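You operate a simulated robot arm through the tools that you are given. There is no shell and no other tool. Be economical: measure what you need, move in short steps, check, and stop when the job is done.

The job below is to be done with a simulated robot arm. You get a single attempt, and the scene is never put back.

## Task
Take the yellow bracket and put it on the blue glazed frame.
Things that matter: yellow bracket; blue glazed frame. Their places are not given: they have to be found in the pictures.

It is judged by the outcome, as a careful person would: the job done as asked, and still so three seconds after it is handed in. It fails if anything else is knocked over, pushed out of place, dropped, spilled or broken.

## Robot
A 6-joint arm with a two-finger parallel gripper, fixed in place. Base frame: the origin is at the foot of the arm, x ahead of it, y to its left, z up; the work surface is at about z = 0. Readings come in cm, degrees, newtons and seconds.
With the tool pointing down near the work surface it reaches from about 18 to 46 cm from the base axis. Its first joint turns from -70.0 to 70.0 degrees. Payload 1.9 kg.
The tool frame sits at the grasp point between the pads (the TCP): z along the fingers, y along the line on which they close. The tips reach 2.3 cm beyond it. Largest opening 9.4 cm; finger width 3.8, thickness 1; the body of the gripper, 5.4 by 9.6 cm, starts 3.9 cm behind the TCP.
Orientation is that of the tool frame in the base frame, as a unit quaternion [x, y, z, w]. With the fingers straight down and closing along the base's y, the tool's x points along the base's -x, its y along +y and its z along -z.

## Interface
- The arm moves only by the tool nudge_tool. Its argument "rows" is a list of rows, each an object of numbers (a shift or turn left out is 0, a gripper value left out holds the last): "tx", "ty", "tz": the shift along the tool's x, y, z in units of 250 mm (1.0 is 250 mm); "ax", "ay", "az": the turn, a rotation vector about the tool's x, y, z in units of 45 degrees (1.0 is 45 degrees). In form: [{"tx": .., "ty": .., "tz": .., "ax": .., "ay": .., "az": ..}, ...]. A call has 1 to 20 rows; each row is the pose to reach, as a shift and turn from the pose commanded when the call began, along the tool's axes at that moment. "gripper" is the closure in counts, from 0 (fully open) to 255 (shut), set as the call begins (left out, the last holds). A call with a number of a shift or a turn outside -1 to 1 is refused whole. Each row takes 0.2 s and may step no farther than 5 cm and 8.6 degrees from the row before; otherwise, or with a gripper value out of range, the whole call is refused. Where a pose cannot be reached the arm comes as near as it can. A force on the tool above 40 N (or 10 N above the force at the start of the call, whichever is more), or a blocked arm, ends the call early, and 0.2 s more pass. The fingers move at their own pace (about 10.8 cm/s each) and stop on an object; they squeeze with about 37 N. The grip force told is the motor's: it shows also when the fingers shut on nothing. Time passes only in rows, and 0.2 s behind the last, so rows that repeat a pose let the fingers close. The reply holds the time, the measured pose of the TCP, the force on the tool along the base axes, the opening and the grip force, in the units named above and with some noise, and new pictures: "views" is both (left out), scene, wrist or none.
- Cameras (640 x 400 px; columns grow to the right, rows downward): "scene" is fixed at [6.61, 32.54, 41.38]; the picture's right is [-0.63, -0.77, 0.00], its down [-0.51, 0.42, -0.75] and it looks along [0.58, -0.48, -0.66] (base axes); focal length 305 px, centre (320, 200). "wrist" rides on the gripper at [-3.9, 0, -4.4] in the tool frame; the picture's right is [0.00, -1.00, 0.00], its down [0.97, 0.00, -0.24] and it looks along [0.24, 0.00, 0.97] (tool axes); focal length 218 px, centre (320, 200).
- point_at(camera, pixels): for up to 12 pixels [column, row] of the newest picture of that camera ("zoom" is the newest enlarged one), the place [x, y, z] in the base frame of the surface seen there, good to about 0.2 cm. The clock stands still meanwhile.
- close_up(camera, box): a new picture of the part [left, top, right, bottom] of that camera's present view, enlarged. The clock stands still meanwhile.
- job_done(): hands the job in; it is judged then, once.

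Keep the steps short. Do not move on a guess: measure, check each grasp and each placing, and mend mistakes. In all there are 60 turns and 120 pictures (those below and enlarged ones count). Leave the gripper open and the arm clear of the work at the hand-in unless told otherwise, and finish with a single line.

The tools are called after "Request:" as a command line: name --argument value ..., lists and objects as JSON in quotes. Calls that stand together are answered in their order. nudge_tool: Moves the arm, as the interface text tells. Its arguments: {"type":"object","properties":{"rows":{"type":"array"},"gripper":{"type":"number"},"views":{"type":"string","enum":["both","scene","wrist","none"]}},"required":["rows"]} The other tools are called the same way: point_at (camera, pixels) gives the place of the surface under pixels of a picture; close_up (camera, box) takes an enlarged picture of a part of a camera's view; job_done () hands the job in.

At the start:

```text
t: 0.0
position: [20.09, 23.11, 22.98]
tool_rot: [-0.001, 1.0, 0.001, -0.001]
contact_force: [0.1, 0.8, -0.1]
grip_width: 9.4
grasp_force: 0.0
```

scene: 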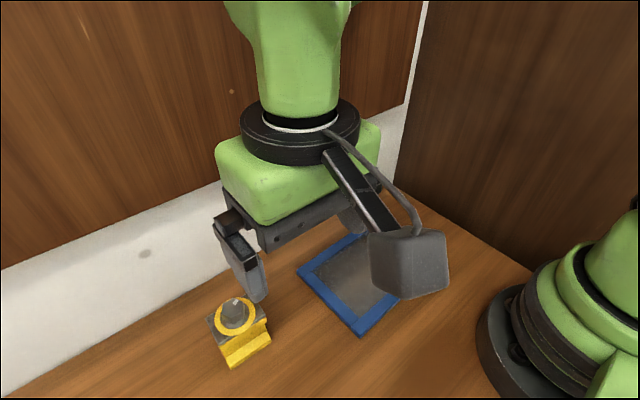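
wrist: 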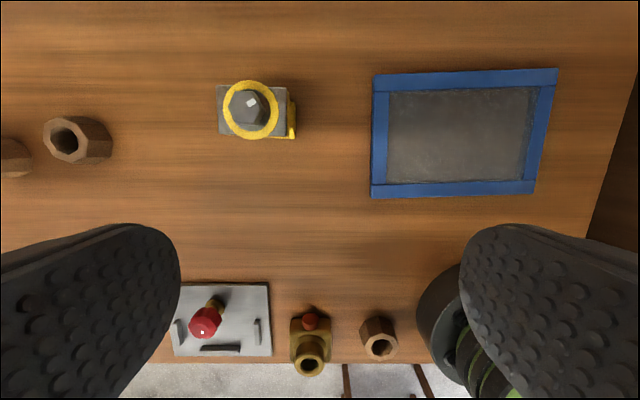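

The wrist view shows a yellow ringed part near (255,110) and a blue frame near (460,135). I'll enlarge both views before measuring.

Request:
close_up --camera "scene" --box '[190, 280, 290, 380]'

Request:
close_up --camera "wrist" --box '[200, 60, 320, 160]'

Request:
point_at --camera "wrist" --pixels '[[250, 103], [250, 134], [230, 110], [220, 90], [220, 133], [283, 90], [292, 120], [294, 136], [380, 85], [550, 75], [528, 188], [376, 192]]'

Request:
point_at --camera "scene" --pixels '[[234, 305], [234, 330], [216, 322], [262, 325], [245, 340], [250, 352], [228, 362], [268, 340], [350, 285], [360, 330], [302, 272], [212, 335]]'

```text
4.00 times, centred on (240, 330) of scene
```

zoom: 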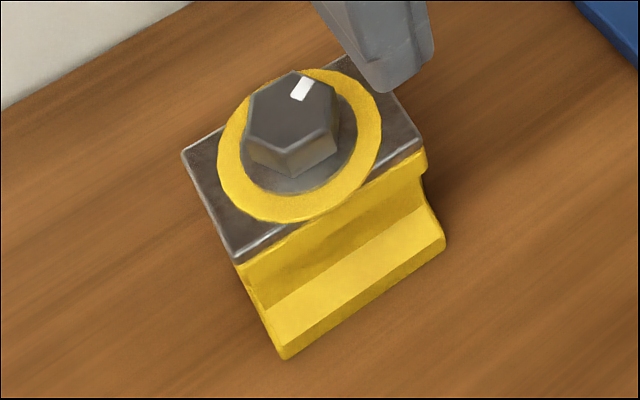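

```text
4.00 times, centred on (260, 110) of wrist
```

zoom: 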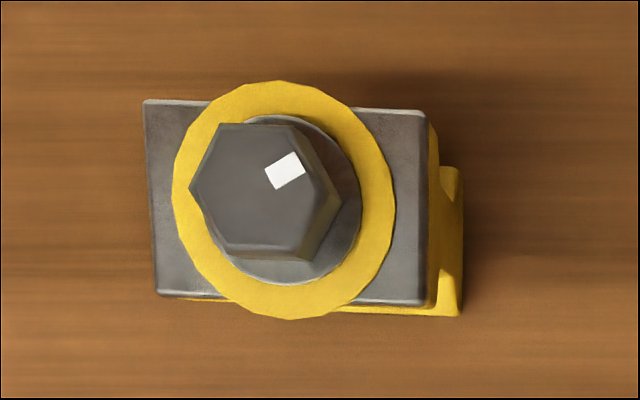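

```text
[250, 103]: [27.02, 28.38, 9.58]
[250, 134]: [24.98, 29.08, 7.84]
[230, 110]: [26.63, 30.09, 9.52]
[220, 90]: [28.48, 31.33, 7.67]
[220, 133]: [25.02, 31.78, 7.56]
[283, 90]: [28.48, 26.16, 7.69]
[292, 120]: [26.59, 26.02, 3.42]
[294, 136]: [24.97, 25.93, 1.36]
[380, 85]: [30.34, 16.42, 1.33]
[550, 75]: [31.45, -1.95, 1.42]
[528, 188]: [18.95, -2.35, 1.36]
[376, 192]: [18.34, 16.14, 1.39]
```

```text
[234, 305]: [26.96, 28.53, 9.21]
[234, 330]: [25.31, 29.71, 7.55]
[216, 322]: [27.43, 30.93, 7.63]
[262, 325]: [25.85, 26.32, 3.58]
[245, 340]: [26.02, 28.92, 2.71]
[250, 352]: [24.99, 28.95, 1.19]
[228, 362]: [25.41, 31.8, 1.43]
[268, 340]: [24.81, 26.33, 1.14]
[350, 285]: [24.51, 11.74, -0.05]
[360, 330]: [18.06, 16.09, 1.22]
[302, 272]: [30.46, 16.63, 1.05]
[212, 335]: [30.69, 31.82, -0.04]
```

The bracket stands at about x 25–28.5, y 26–31.8. Its top plate is at z 7.6 and the bolt reaches 9.6. The ring overhangs in x, so I'll close along y on the end faces. First I'll examine the frame's pane, since the depth may read through glass.

Request:
point_at --camera "wrist" --pixels '[[392, 135], [410, 110], [460, 135], [500, 110], [520, 135], [460, 90], [460, 97], [460, 180], [460, 190], [382, 135], [535, 135], [430, 170]]'

Request:
close_up --camera "wrist" --box '[360, 60, 570, 205]'

Request:
close_up --camera "scene" --box '[290, 230, 410, 345]'

```text
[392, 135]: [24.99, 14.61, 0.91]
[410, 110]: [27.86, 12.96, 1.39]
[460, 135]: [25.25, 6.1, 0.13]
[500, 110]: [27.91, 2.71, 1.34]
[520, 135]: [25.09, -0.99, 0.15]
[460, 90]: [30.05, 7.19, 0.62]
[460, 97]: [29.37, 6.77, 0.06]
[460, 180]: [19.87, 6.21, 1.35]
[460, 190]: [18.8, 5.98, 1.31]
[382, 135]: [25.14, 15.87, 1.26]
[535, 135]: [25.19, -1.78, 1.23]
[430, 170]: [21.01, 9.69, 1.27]
```

```text
2.76 times, centred on (465, 132) of wrist
```

zoom: 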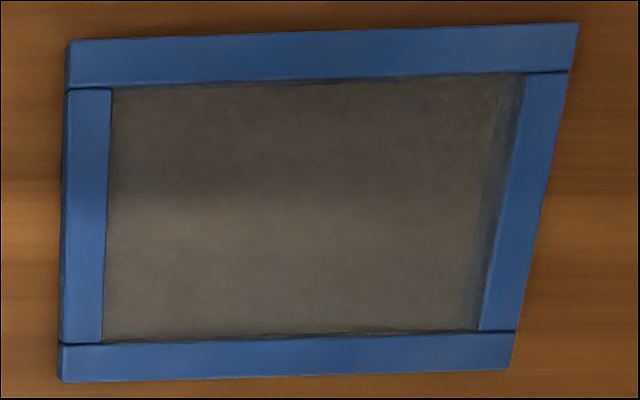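

```text
3.48 times, centred on (350, 288) of scene
```

zoom: 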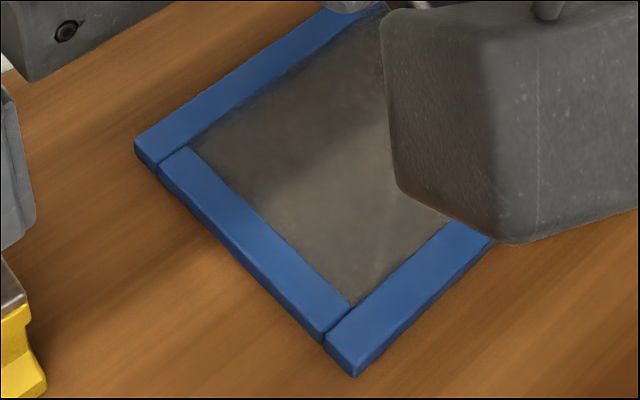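

The interior readings split between about 1.35 (a glass surface level with the rim) and about 0.1 (the backing seen through it). I'll treat the glass as being at z≈1.35 and place gently. Next I'll move above the bracket's centre (26.75, 28.75) with the gripper open, then lower to z 14.

Request:
nudge_tool --rows '[{"tx": -0.09, "ty": 0.075}, {"tx": -0.18, "ty": 0.15}, {"tx": -0.2664, "ty": 0.2256}, {"tx": -0.2664, "ty": 0.2256, "tz": 0.12}, {"tx": -0.2664, "ty": 0.2256, "tz": 0.24}, {"tx": -0.2664, "ty": 0.2256, "tz": 0.36}, {"tx": -0.2664, "ty": 0.2256, "tz": 0.36}]' --gripper 0

```text
t: 1.6
position: [26.53, 28.84, 13.87]
tool_rot: [0.0, 1.0, 0.0, -0.001]
contact_force: [-0.3, 1.0, -0.3]
grip_width: 9.39
grasp_force: 0.1
```

scene: 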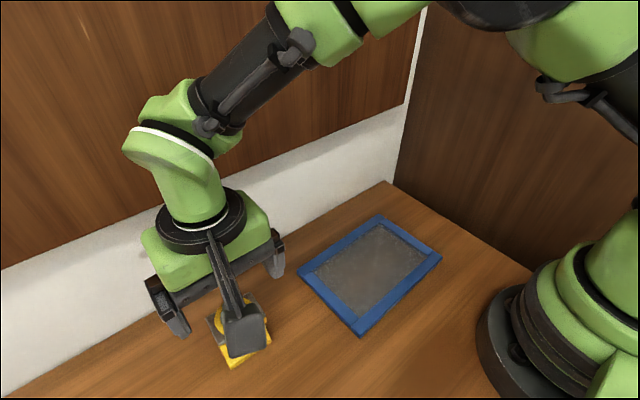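
wrist: 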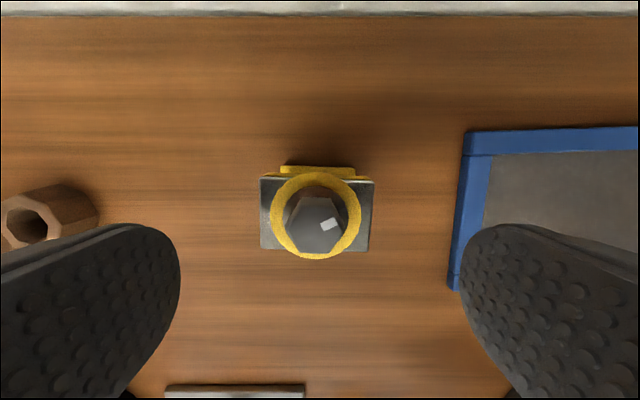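

I'm centred over the bracket, which shows at columns 260–375. I'll measure its edges and the nearby wooden nut at (90,205) for finger clearance.

Request:
point_at --camera "wrist" --pixels '[[264, 182], [264, 245], [371, 184], [367, 246], [284, 169], [353, 170], [318, 250], [318, 177], [92, 200], [95, 215], [325, 230], [320, 220]]'

Request:
close_up --camera "wrist" --box '[240, 150, 400, 270]'

```text
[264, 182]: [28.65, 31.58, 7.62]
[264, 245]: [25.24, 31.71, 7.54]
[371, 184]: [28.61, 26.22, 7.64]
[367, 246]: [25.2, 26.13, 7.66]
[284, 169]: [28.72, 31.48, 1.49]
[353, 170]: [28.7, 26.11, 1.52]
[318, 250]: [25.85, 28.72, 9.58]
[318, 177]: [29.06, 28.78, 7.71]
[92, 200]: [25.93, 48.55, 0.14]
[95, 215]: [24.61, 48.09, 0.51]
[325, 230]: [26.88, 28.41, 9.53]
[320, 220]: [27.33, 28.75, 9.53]
```

```text
3.33 times, centred on (320, 210) of wrist
```

zoom: 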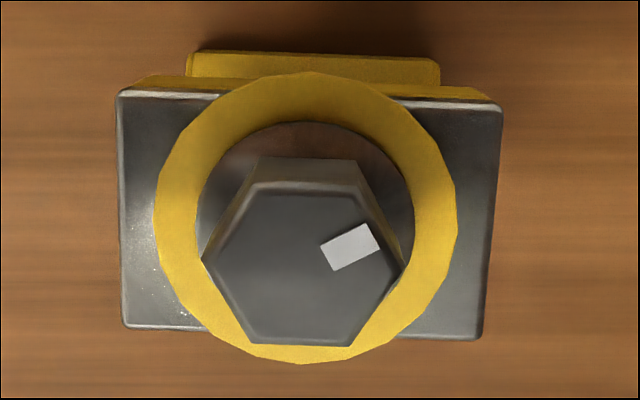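

The bracket centre is (26.9, 28.9), the bolt top is at z 9.55 and the space around it is clear. I'll go down to z≈6.5, which leaves the gripper body 0.8 cm above the bolt, with a small x correction.

Request:
nudge_tool --rows '[{"tx": -0.01, "tz": 0.1}, {"tx": -0.01, "tz": 0.2}, {"tx": -0.01, "tz": 0.26}, {"tx": -0.01, "tz": 0.298}, {"tx": -0.01, "tz": 0.298}]'

```text
t: 2.8
position: [26.82, 28.81, 6.62]
tool_rot: [0.0, 1.0, 0.0, 0.001]
contact_force: [0.1, -0.3, -0.1]
grip_width: 9.39
grasp_force: 0.1
```

scene: 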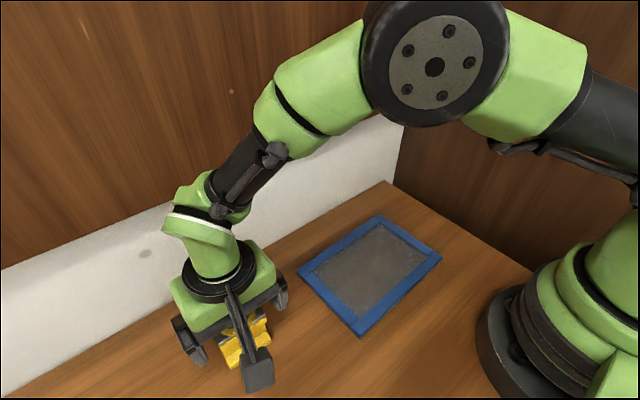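
wrist: 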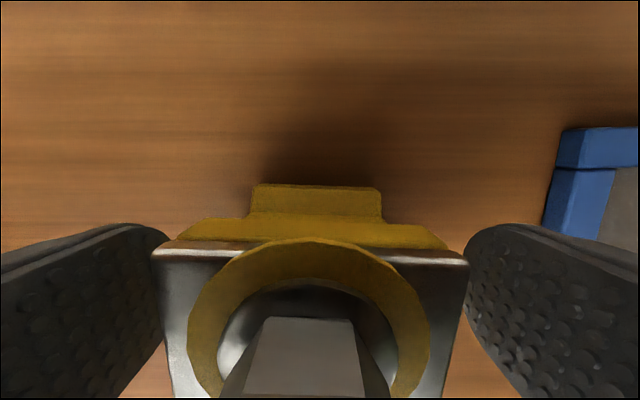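

The fingers straddle the bracket evenly, so I'll close on it.

Request:
nudge_tool --rows '[{}, {}, {}, {}, {}]' --gripper 255

```text
t: 4.0
position: [26.92, 28.8, 6.59]
tool_rot: [0.0, 1.0, 0.001, 0.0]
contact_force: [0.0, -0.5, 2.9]
grip_width: 5.99
grasp_force: 37.3
```

scene: 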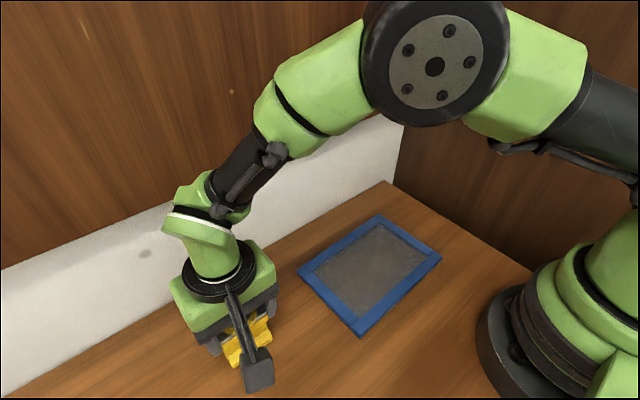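
wrist: 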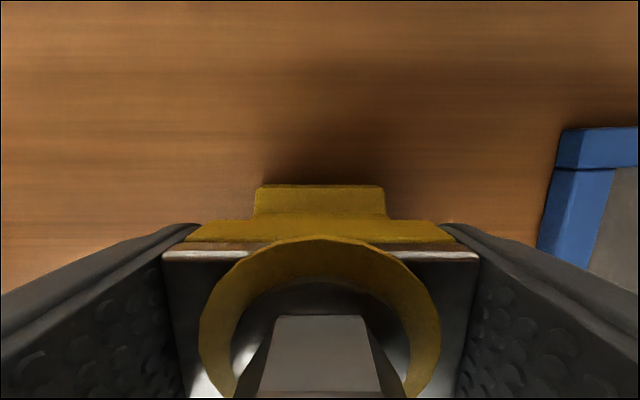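

The grip holds at 5.99 cm wide and 37 N. I'll lift slowly by 2 cm and check that everything rises together.

Request:
nudge_tool --rows '[{"tz": -0.02}, {"tz": -0.04}, {"tz": -0.06}, {"tz": -0.08}, {"tz": -0.08}]'

```text
t: 5.2
position: [26.76, 28.86, 8.65]
tool_rot: [0.0, 1.0, 0.001, -0.001]
contact_force: [0.2, 0.2, -4.4]
grip_width: 5.97
grasp_force: 37.1
```

scene: 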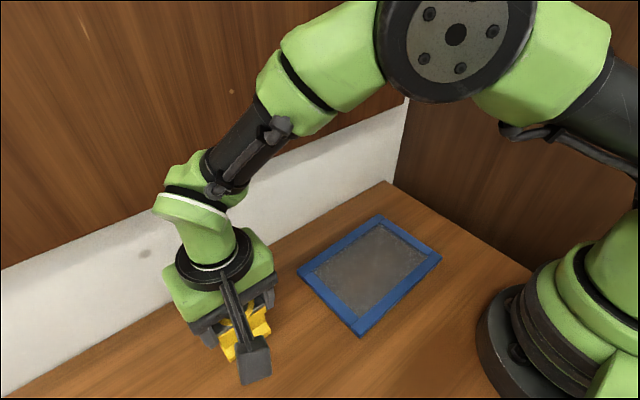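
wrist: 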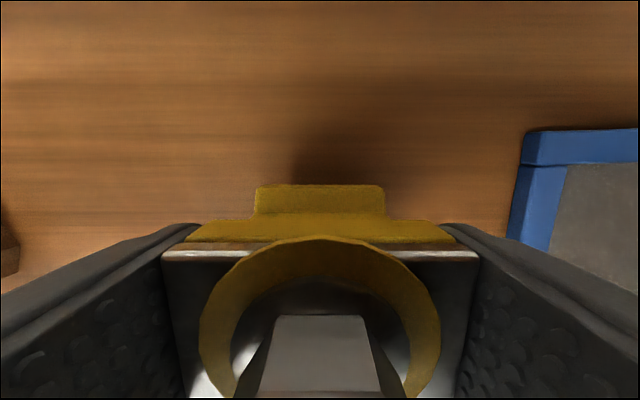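

The bracket lifted cleanly; it weighs about 4.4 N and hasn't slipped. I'll raise it another 5 cm and measure the frame in the now clear scene view.

Request:
nudge_tool --rows '[{"tz": -0.05}, {"tz": -0.1}, {"tz": -0.15}, {"tz": -0.2}, {"tz": -0.2}]' --views "scene"

Request:
point_at --camera "scene" --pixels '[[300, 271], [360, 329], [438, 257], [379, 219], [370, 270], [350, 275], [390, 255], [375, 245], [345, 265], [370, 290], [312, 270], [425, 258]]'

```text
t: 6.4
position: [26.91, 28.74, 13.66]
tool_rot: [0.0, 1.0, 0.001, 0.001]
contact_force: [-0.4, -0.4, -3.8]
grip_width: 5.98
grasp_force: 37.1
```

scene: 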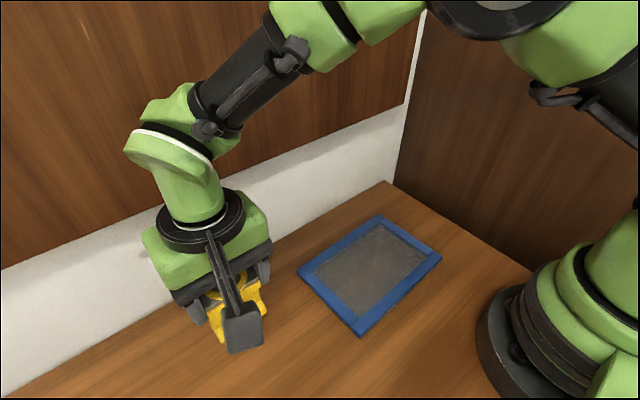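

```text
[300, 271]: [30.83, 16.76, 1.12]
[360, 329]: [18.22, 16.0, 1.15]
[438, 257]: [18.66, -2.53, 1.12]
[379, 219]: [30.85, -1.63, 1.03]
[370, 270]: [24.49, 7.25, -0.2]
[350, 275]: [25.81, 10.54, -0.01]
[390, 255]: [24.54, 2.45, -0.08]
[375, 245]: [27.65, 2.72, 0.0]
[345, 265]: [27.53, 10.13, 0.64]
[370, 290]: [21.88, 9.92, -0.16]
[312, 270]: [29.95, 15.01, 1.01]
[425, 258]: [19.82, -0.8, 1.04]
```

The frame's centre is about (24.7, 7.2), and the bracket's bottom is at z≈7 with nothing tall in the way. I'll carry it sideways to above the pane's centre.

Request:
nudge_tool --rows '[{"tx": 0.008, "ty": -0.0864}, {"tx": 0.016, "ty": -0.1728}, {"tx": 0.024, "ty": -0.2592}, {"tx": 0.032, "ty": -0.3456}, {"tx": 0.04, "ty": -0.432}, {"tx": 0.048, "ty": -0.5184}, {"tx": 0.056, "ty": -0.6048}, {"tx": 0.064, "ty": -0.6912}, {"tx": 0.072, "ty": -0.7776}, {"tx": 0.08, "ty": -0.864}, {"tx": 0.08, "ty": -0.864}, {"tx": 0.08, "ty": -0.864}]'

```text
t: 9.0
position: [24.91, 7.12, 13.57]
tool_rot: [-0.001, 1.0, 0.001, 0.0]
contact_force: [-0.1, 0.1, -3.2]
grip_width: 5.96
grasp_force: 36.7
```

scene: 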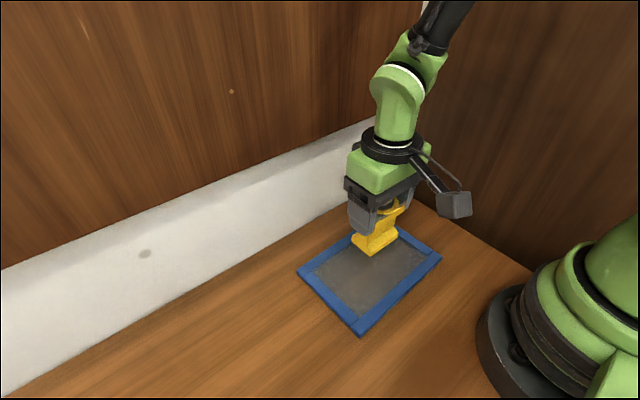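
wrist: 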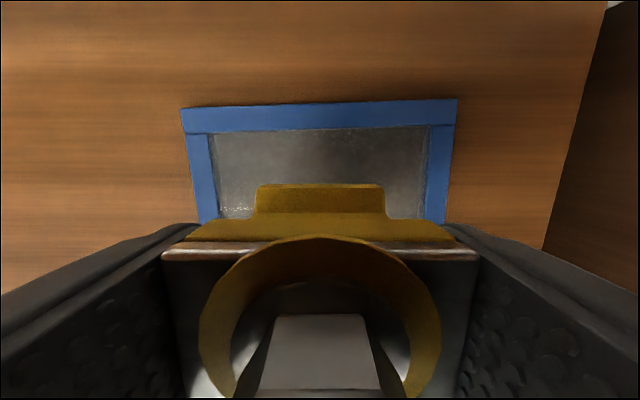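

The bracket is over the middle of the pane. It was gripped at TCP z 6.6 while standing on the table, so contact should come near z 7.9. I'll lower to about 9.0 first.

Request:
nudge_tool --rows '[{"tz": 0.05}, {"tz": 0.1}, {"tz": 0.15}, {"tz": 0.185}, {"tz": 0.185}]' --views "scene"

Request:
close_up --camera "scene" --box '[290, 180, 450, 340]'

```text
t: 10.2
position: [24.9, 7.2, 8.94]
tool_rot: [0.001, 1.0, 0.001, 0.0]
contact_force: [0.5, 0.2, -4.5]
grip_width: 5.98
grasp_force: 37.1
```

scene: 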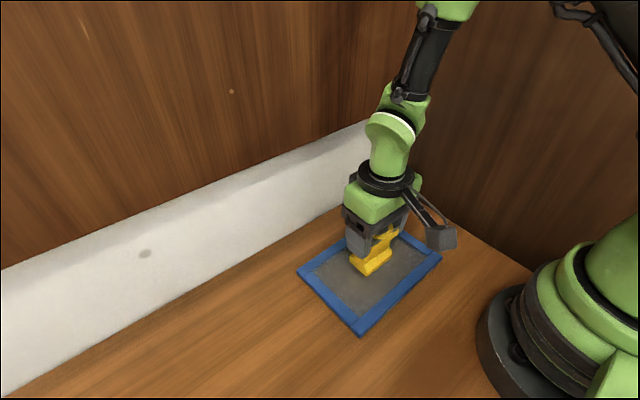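

```text
2.50 times, centred on (370, 260) of scene
```

zoom: 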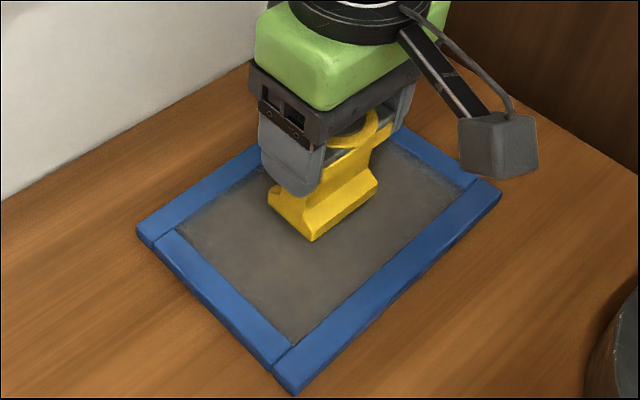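

The bracket is about 1 cm above the pane. I'll creep down 0.7 cm and read the force.

Request:
nudge_tool --rows '[{"tz": 0.01}, {"tz": 0.02}, {"tz": 0.028}, {"tz": 0.028}]' --views "none"

```text
t: 11.2
position: [24.83, 7.12, 8.11]
tool_rot: [0.0, 1.0, 0.001, -0.001]
contact_force: [0.3, -0.4, -3.6]
grip_width: 5.98
grasp_force: 37.2
```

There's no contact yet. I'll go down another 0.15 cm.

Request:
nudge_tool --rows '[{"tz": 0.003}, {"tz": 0.006}, {"tz": 0.006}]' --views "none"

```text
t: 12.0
position: [24.88, 7.22, 8.02]
tool_rot: [0.0, 1.0, 0.001, 0.0]
contact_force: [0.1, 0.1, -3.7]
grip_width: 5.99
grasp_force: 37.1
```

The full weight is still hanging, so down another 0.1 cm.

Request:
nudge_tool --rows '[{"tz": 0.002}, {"tz": 0.004}, {"tz": 0.004}]' --views "none"

```text
t: 12.8
position: [24.8, 7.07, 7.98]
tool_rot: [-0.001, 1.0, 0.0, -0.002]
contact_force: [0.2, 0.1, -4.4]
grip_width: 5.99
grasp_force: 37.2
```

Still no contact. Another 0.1 cm.

Request:
nudge_tool --rows '[{"tz": 0.002}, {"tz": 0.004}, {"tz": 0.004}]' --views "none"

```text
t: 13.6
position: [24.94, 7.08, 7.98]
tool_rot: [0.0, 1.0, 0.001, 0.001]
contact_force: [0.0, -0.2, -3.9]
grip_width: 5.96
grasp_force: 37.1
```

The force is unchanged. The commanded height is about 7.86, so the bottom is near 1.3. Another 0.1 cm.

Request:
nudge_tool --rows '[{"tz": 0.002}, {"tz": 0.004}, {"tz": 0.004}]' --views "none"

Request:
close_up --camera "scene" --box '[340, 220, 420, 290]'

```text
t: 14.4
position: [24.97, 7.25, 7.92]
tool_rot: [-0.001, 1.0, 0.001, 0.001]
contact_force: [-0.6, 0.3, 31.1]
grip_width: 5.95
grasp_force: 36.9
```

```text
5.71 times, centred on (380, 255) of scene
```

zoom: 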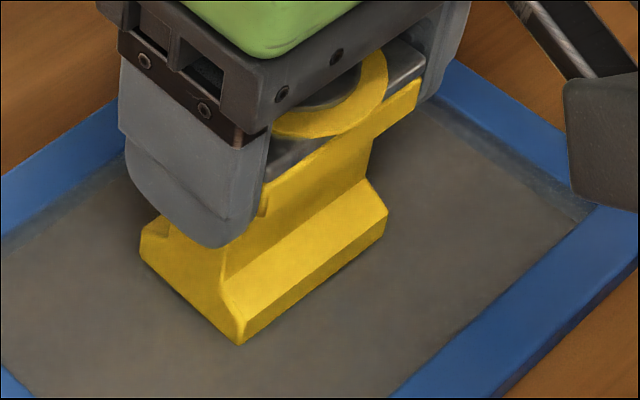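

That's contact: the force jumped to +31 N as the bracket met the glass at z≈1.3. I'll back up 0.08 cm to take the pressure off.

Request:
nudge_tool --rows '[{"tz": -0.0032}, {"tz": -0.0032}]' --views "none"

```text
t: 15.0
position: [24.86, 7.23, 7.84]
tool_rot: [0.0, 1.0, 0.0, -0.002]
contact_force: [1.2, 0.6, 0.9]
grip_width: 5.98
grasp_force: 37.0
```

The force is now 0.9 N, so the bracket is resting lightly on the pane. I'll open the gripper partway, evenly.

Request:
nudge_tool --rows '[{}, {}, {}, {}]' --gripper 0

```text
t: 16.0
position: [24.95, 7.15, 7.85]
tool_rot: [0.0, 1.0, 0.001, 0.0]
contact_force: [-0.2, -0.6, 0.2]
grip_width: 9.4
grasp_force: 0.1
```

scene: 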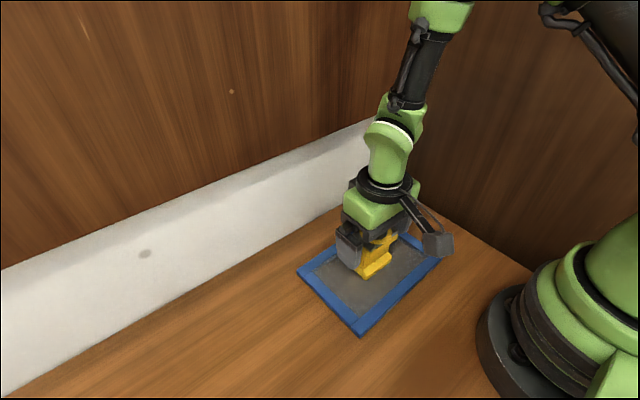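
wrist: 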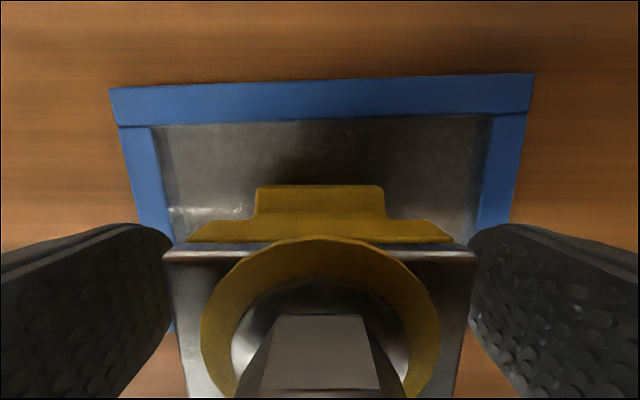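

The gripper is fully open (9.4 cm) and the bracket stands still. I'll rise straight up 13 cm.

Request:
nudge_tool --rows '[{"tz": -0.04}, {"tz": -0.1}, {"tz": -0.2}, {"tz": -0.3}, {"tz": -0.4}, {"tz": -0.52}, {"tz": -0.52}, {"tz": -0.52}]'

Request:
close_up --camera "scene" --box '[290, 180, 450, 340]'

Request:
point_at --camera "scene" --pixels '[[300, 271], [360, 329], [438, 257]]'

```text
t: 17.8
position: [24.87, 7.18, 20.72]
tool_rot: [0.0, 1.0, 0.001, -0.001]
contact_force: [-0.1, -0.3, -0.7]
grip_width: 9.4
grasp_force: 0.1
```

scene: 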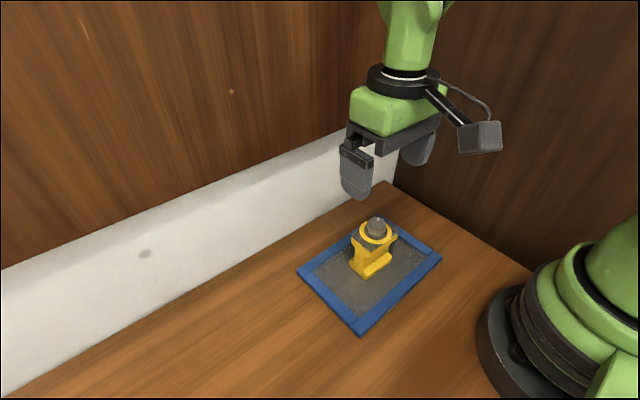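
wrist: 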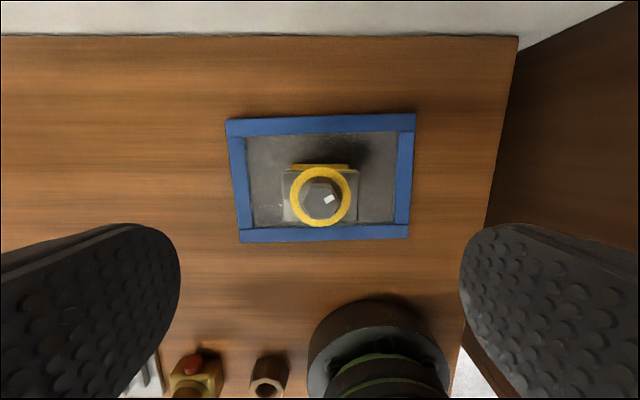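

```text
2.50 times, centred on (370, 260) of scene
```

zoom: 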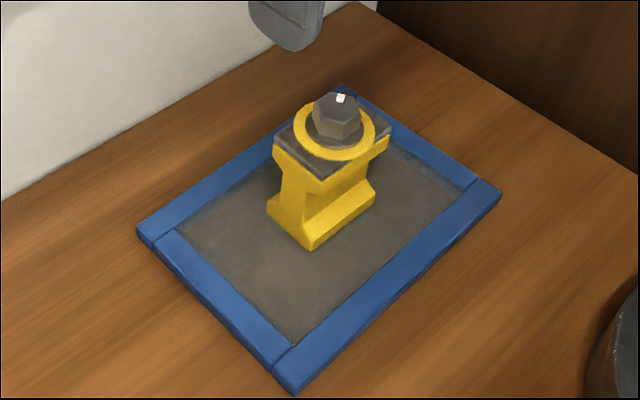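

```text
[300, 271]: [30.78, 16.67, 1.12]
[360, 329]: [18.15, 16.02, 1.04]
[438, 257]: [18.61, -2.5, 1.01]
```

The bracket stands upright in the middle of the intact, unmoved frame. The gripper is open and about 10 cm clear above it, so I'm handing in.

Request:
job_done

```text
The job is handed in.
```

The yellow bracket is standing upright on the middle of the blue glazed frame's pane; the gripper is open and clear, the frame did not move, and the pane looks intact after a brief 31 N press at contact.
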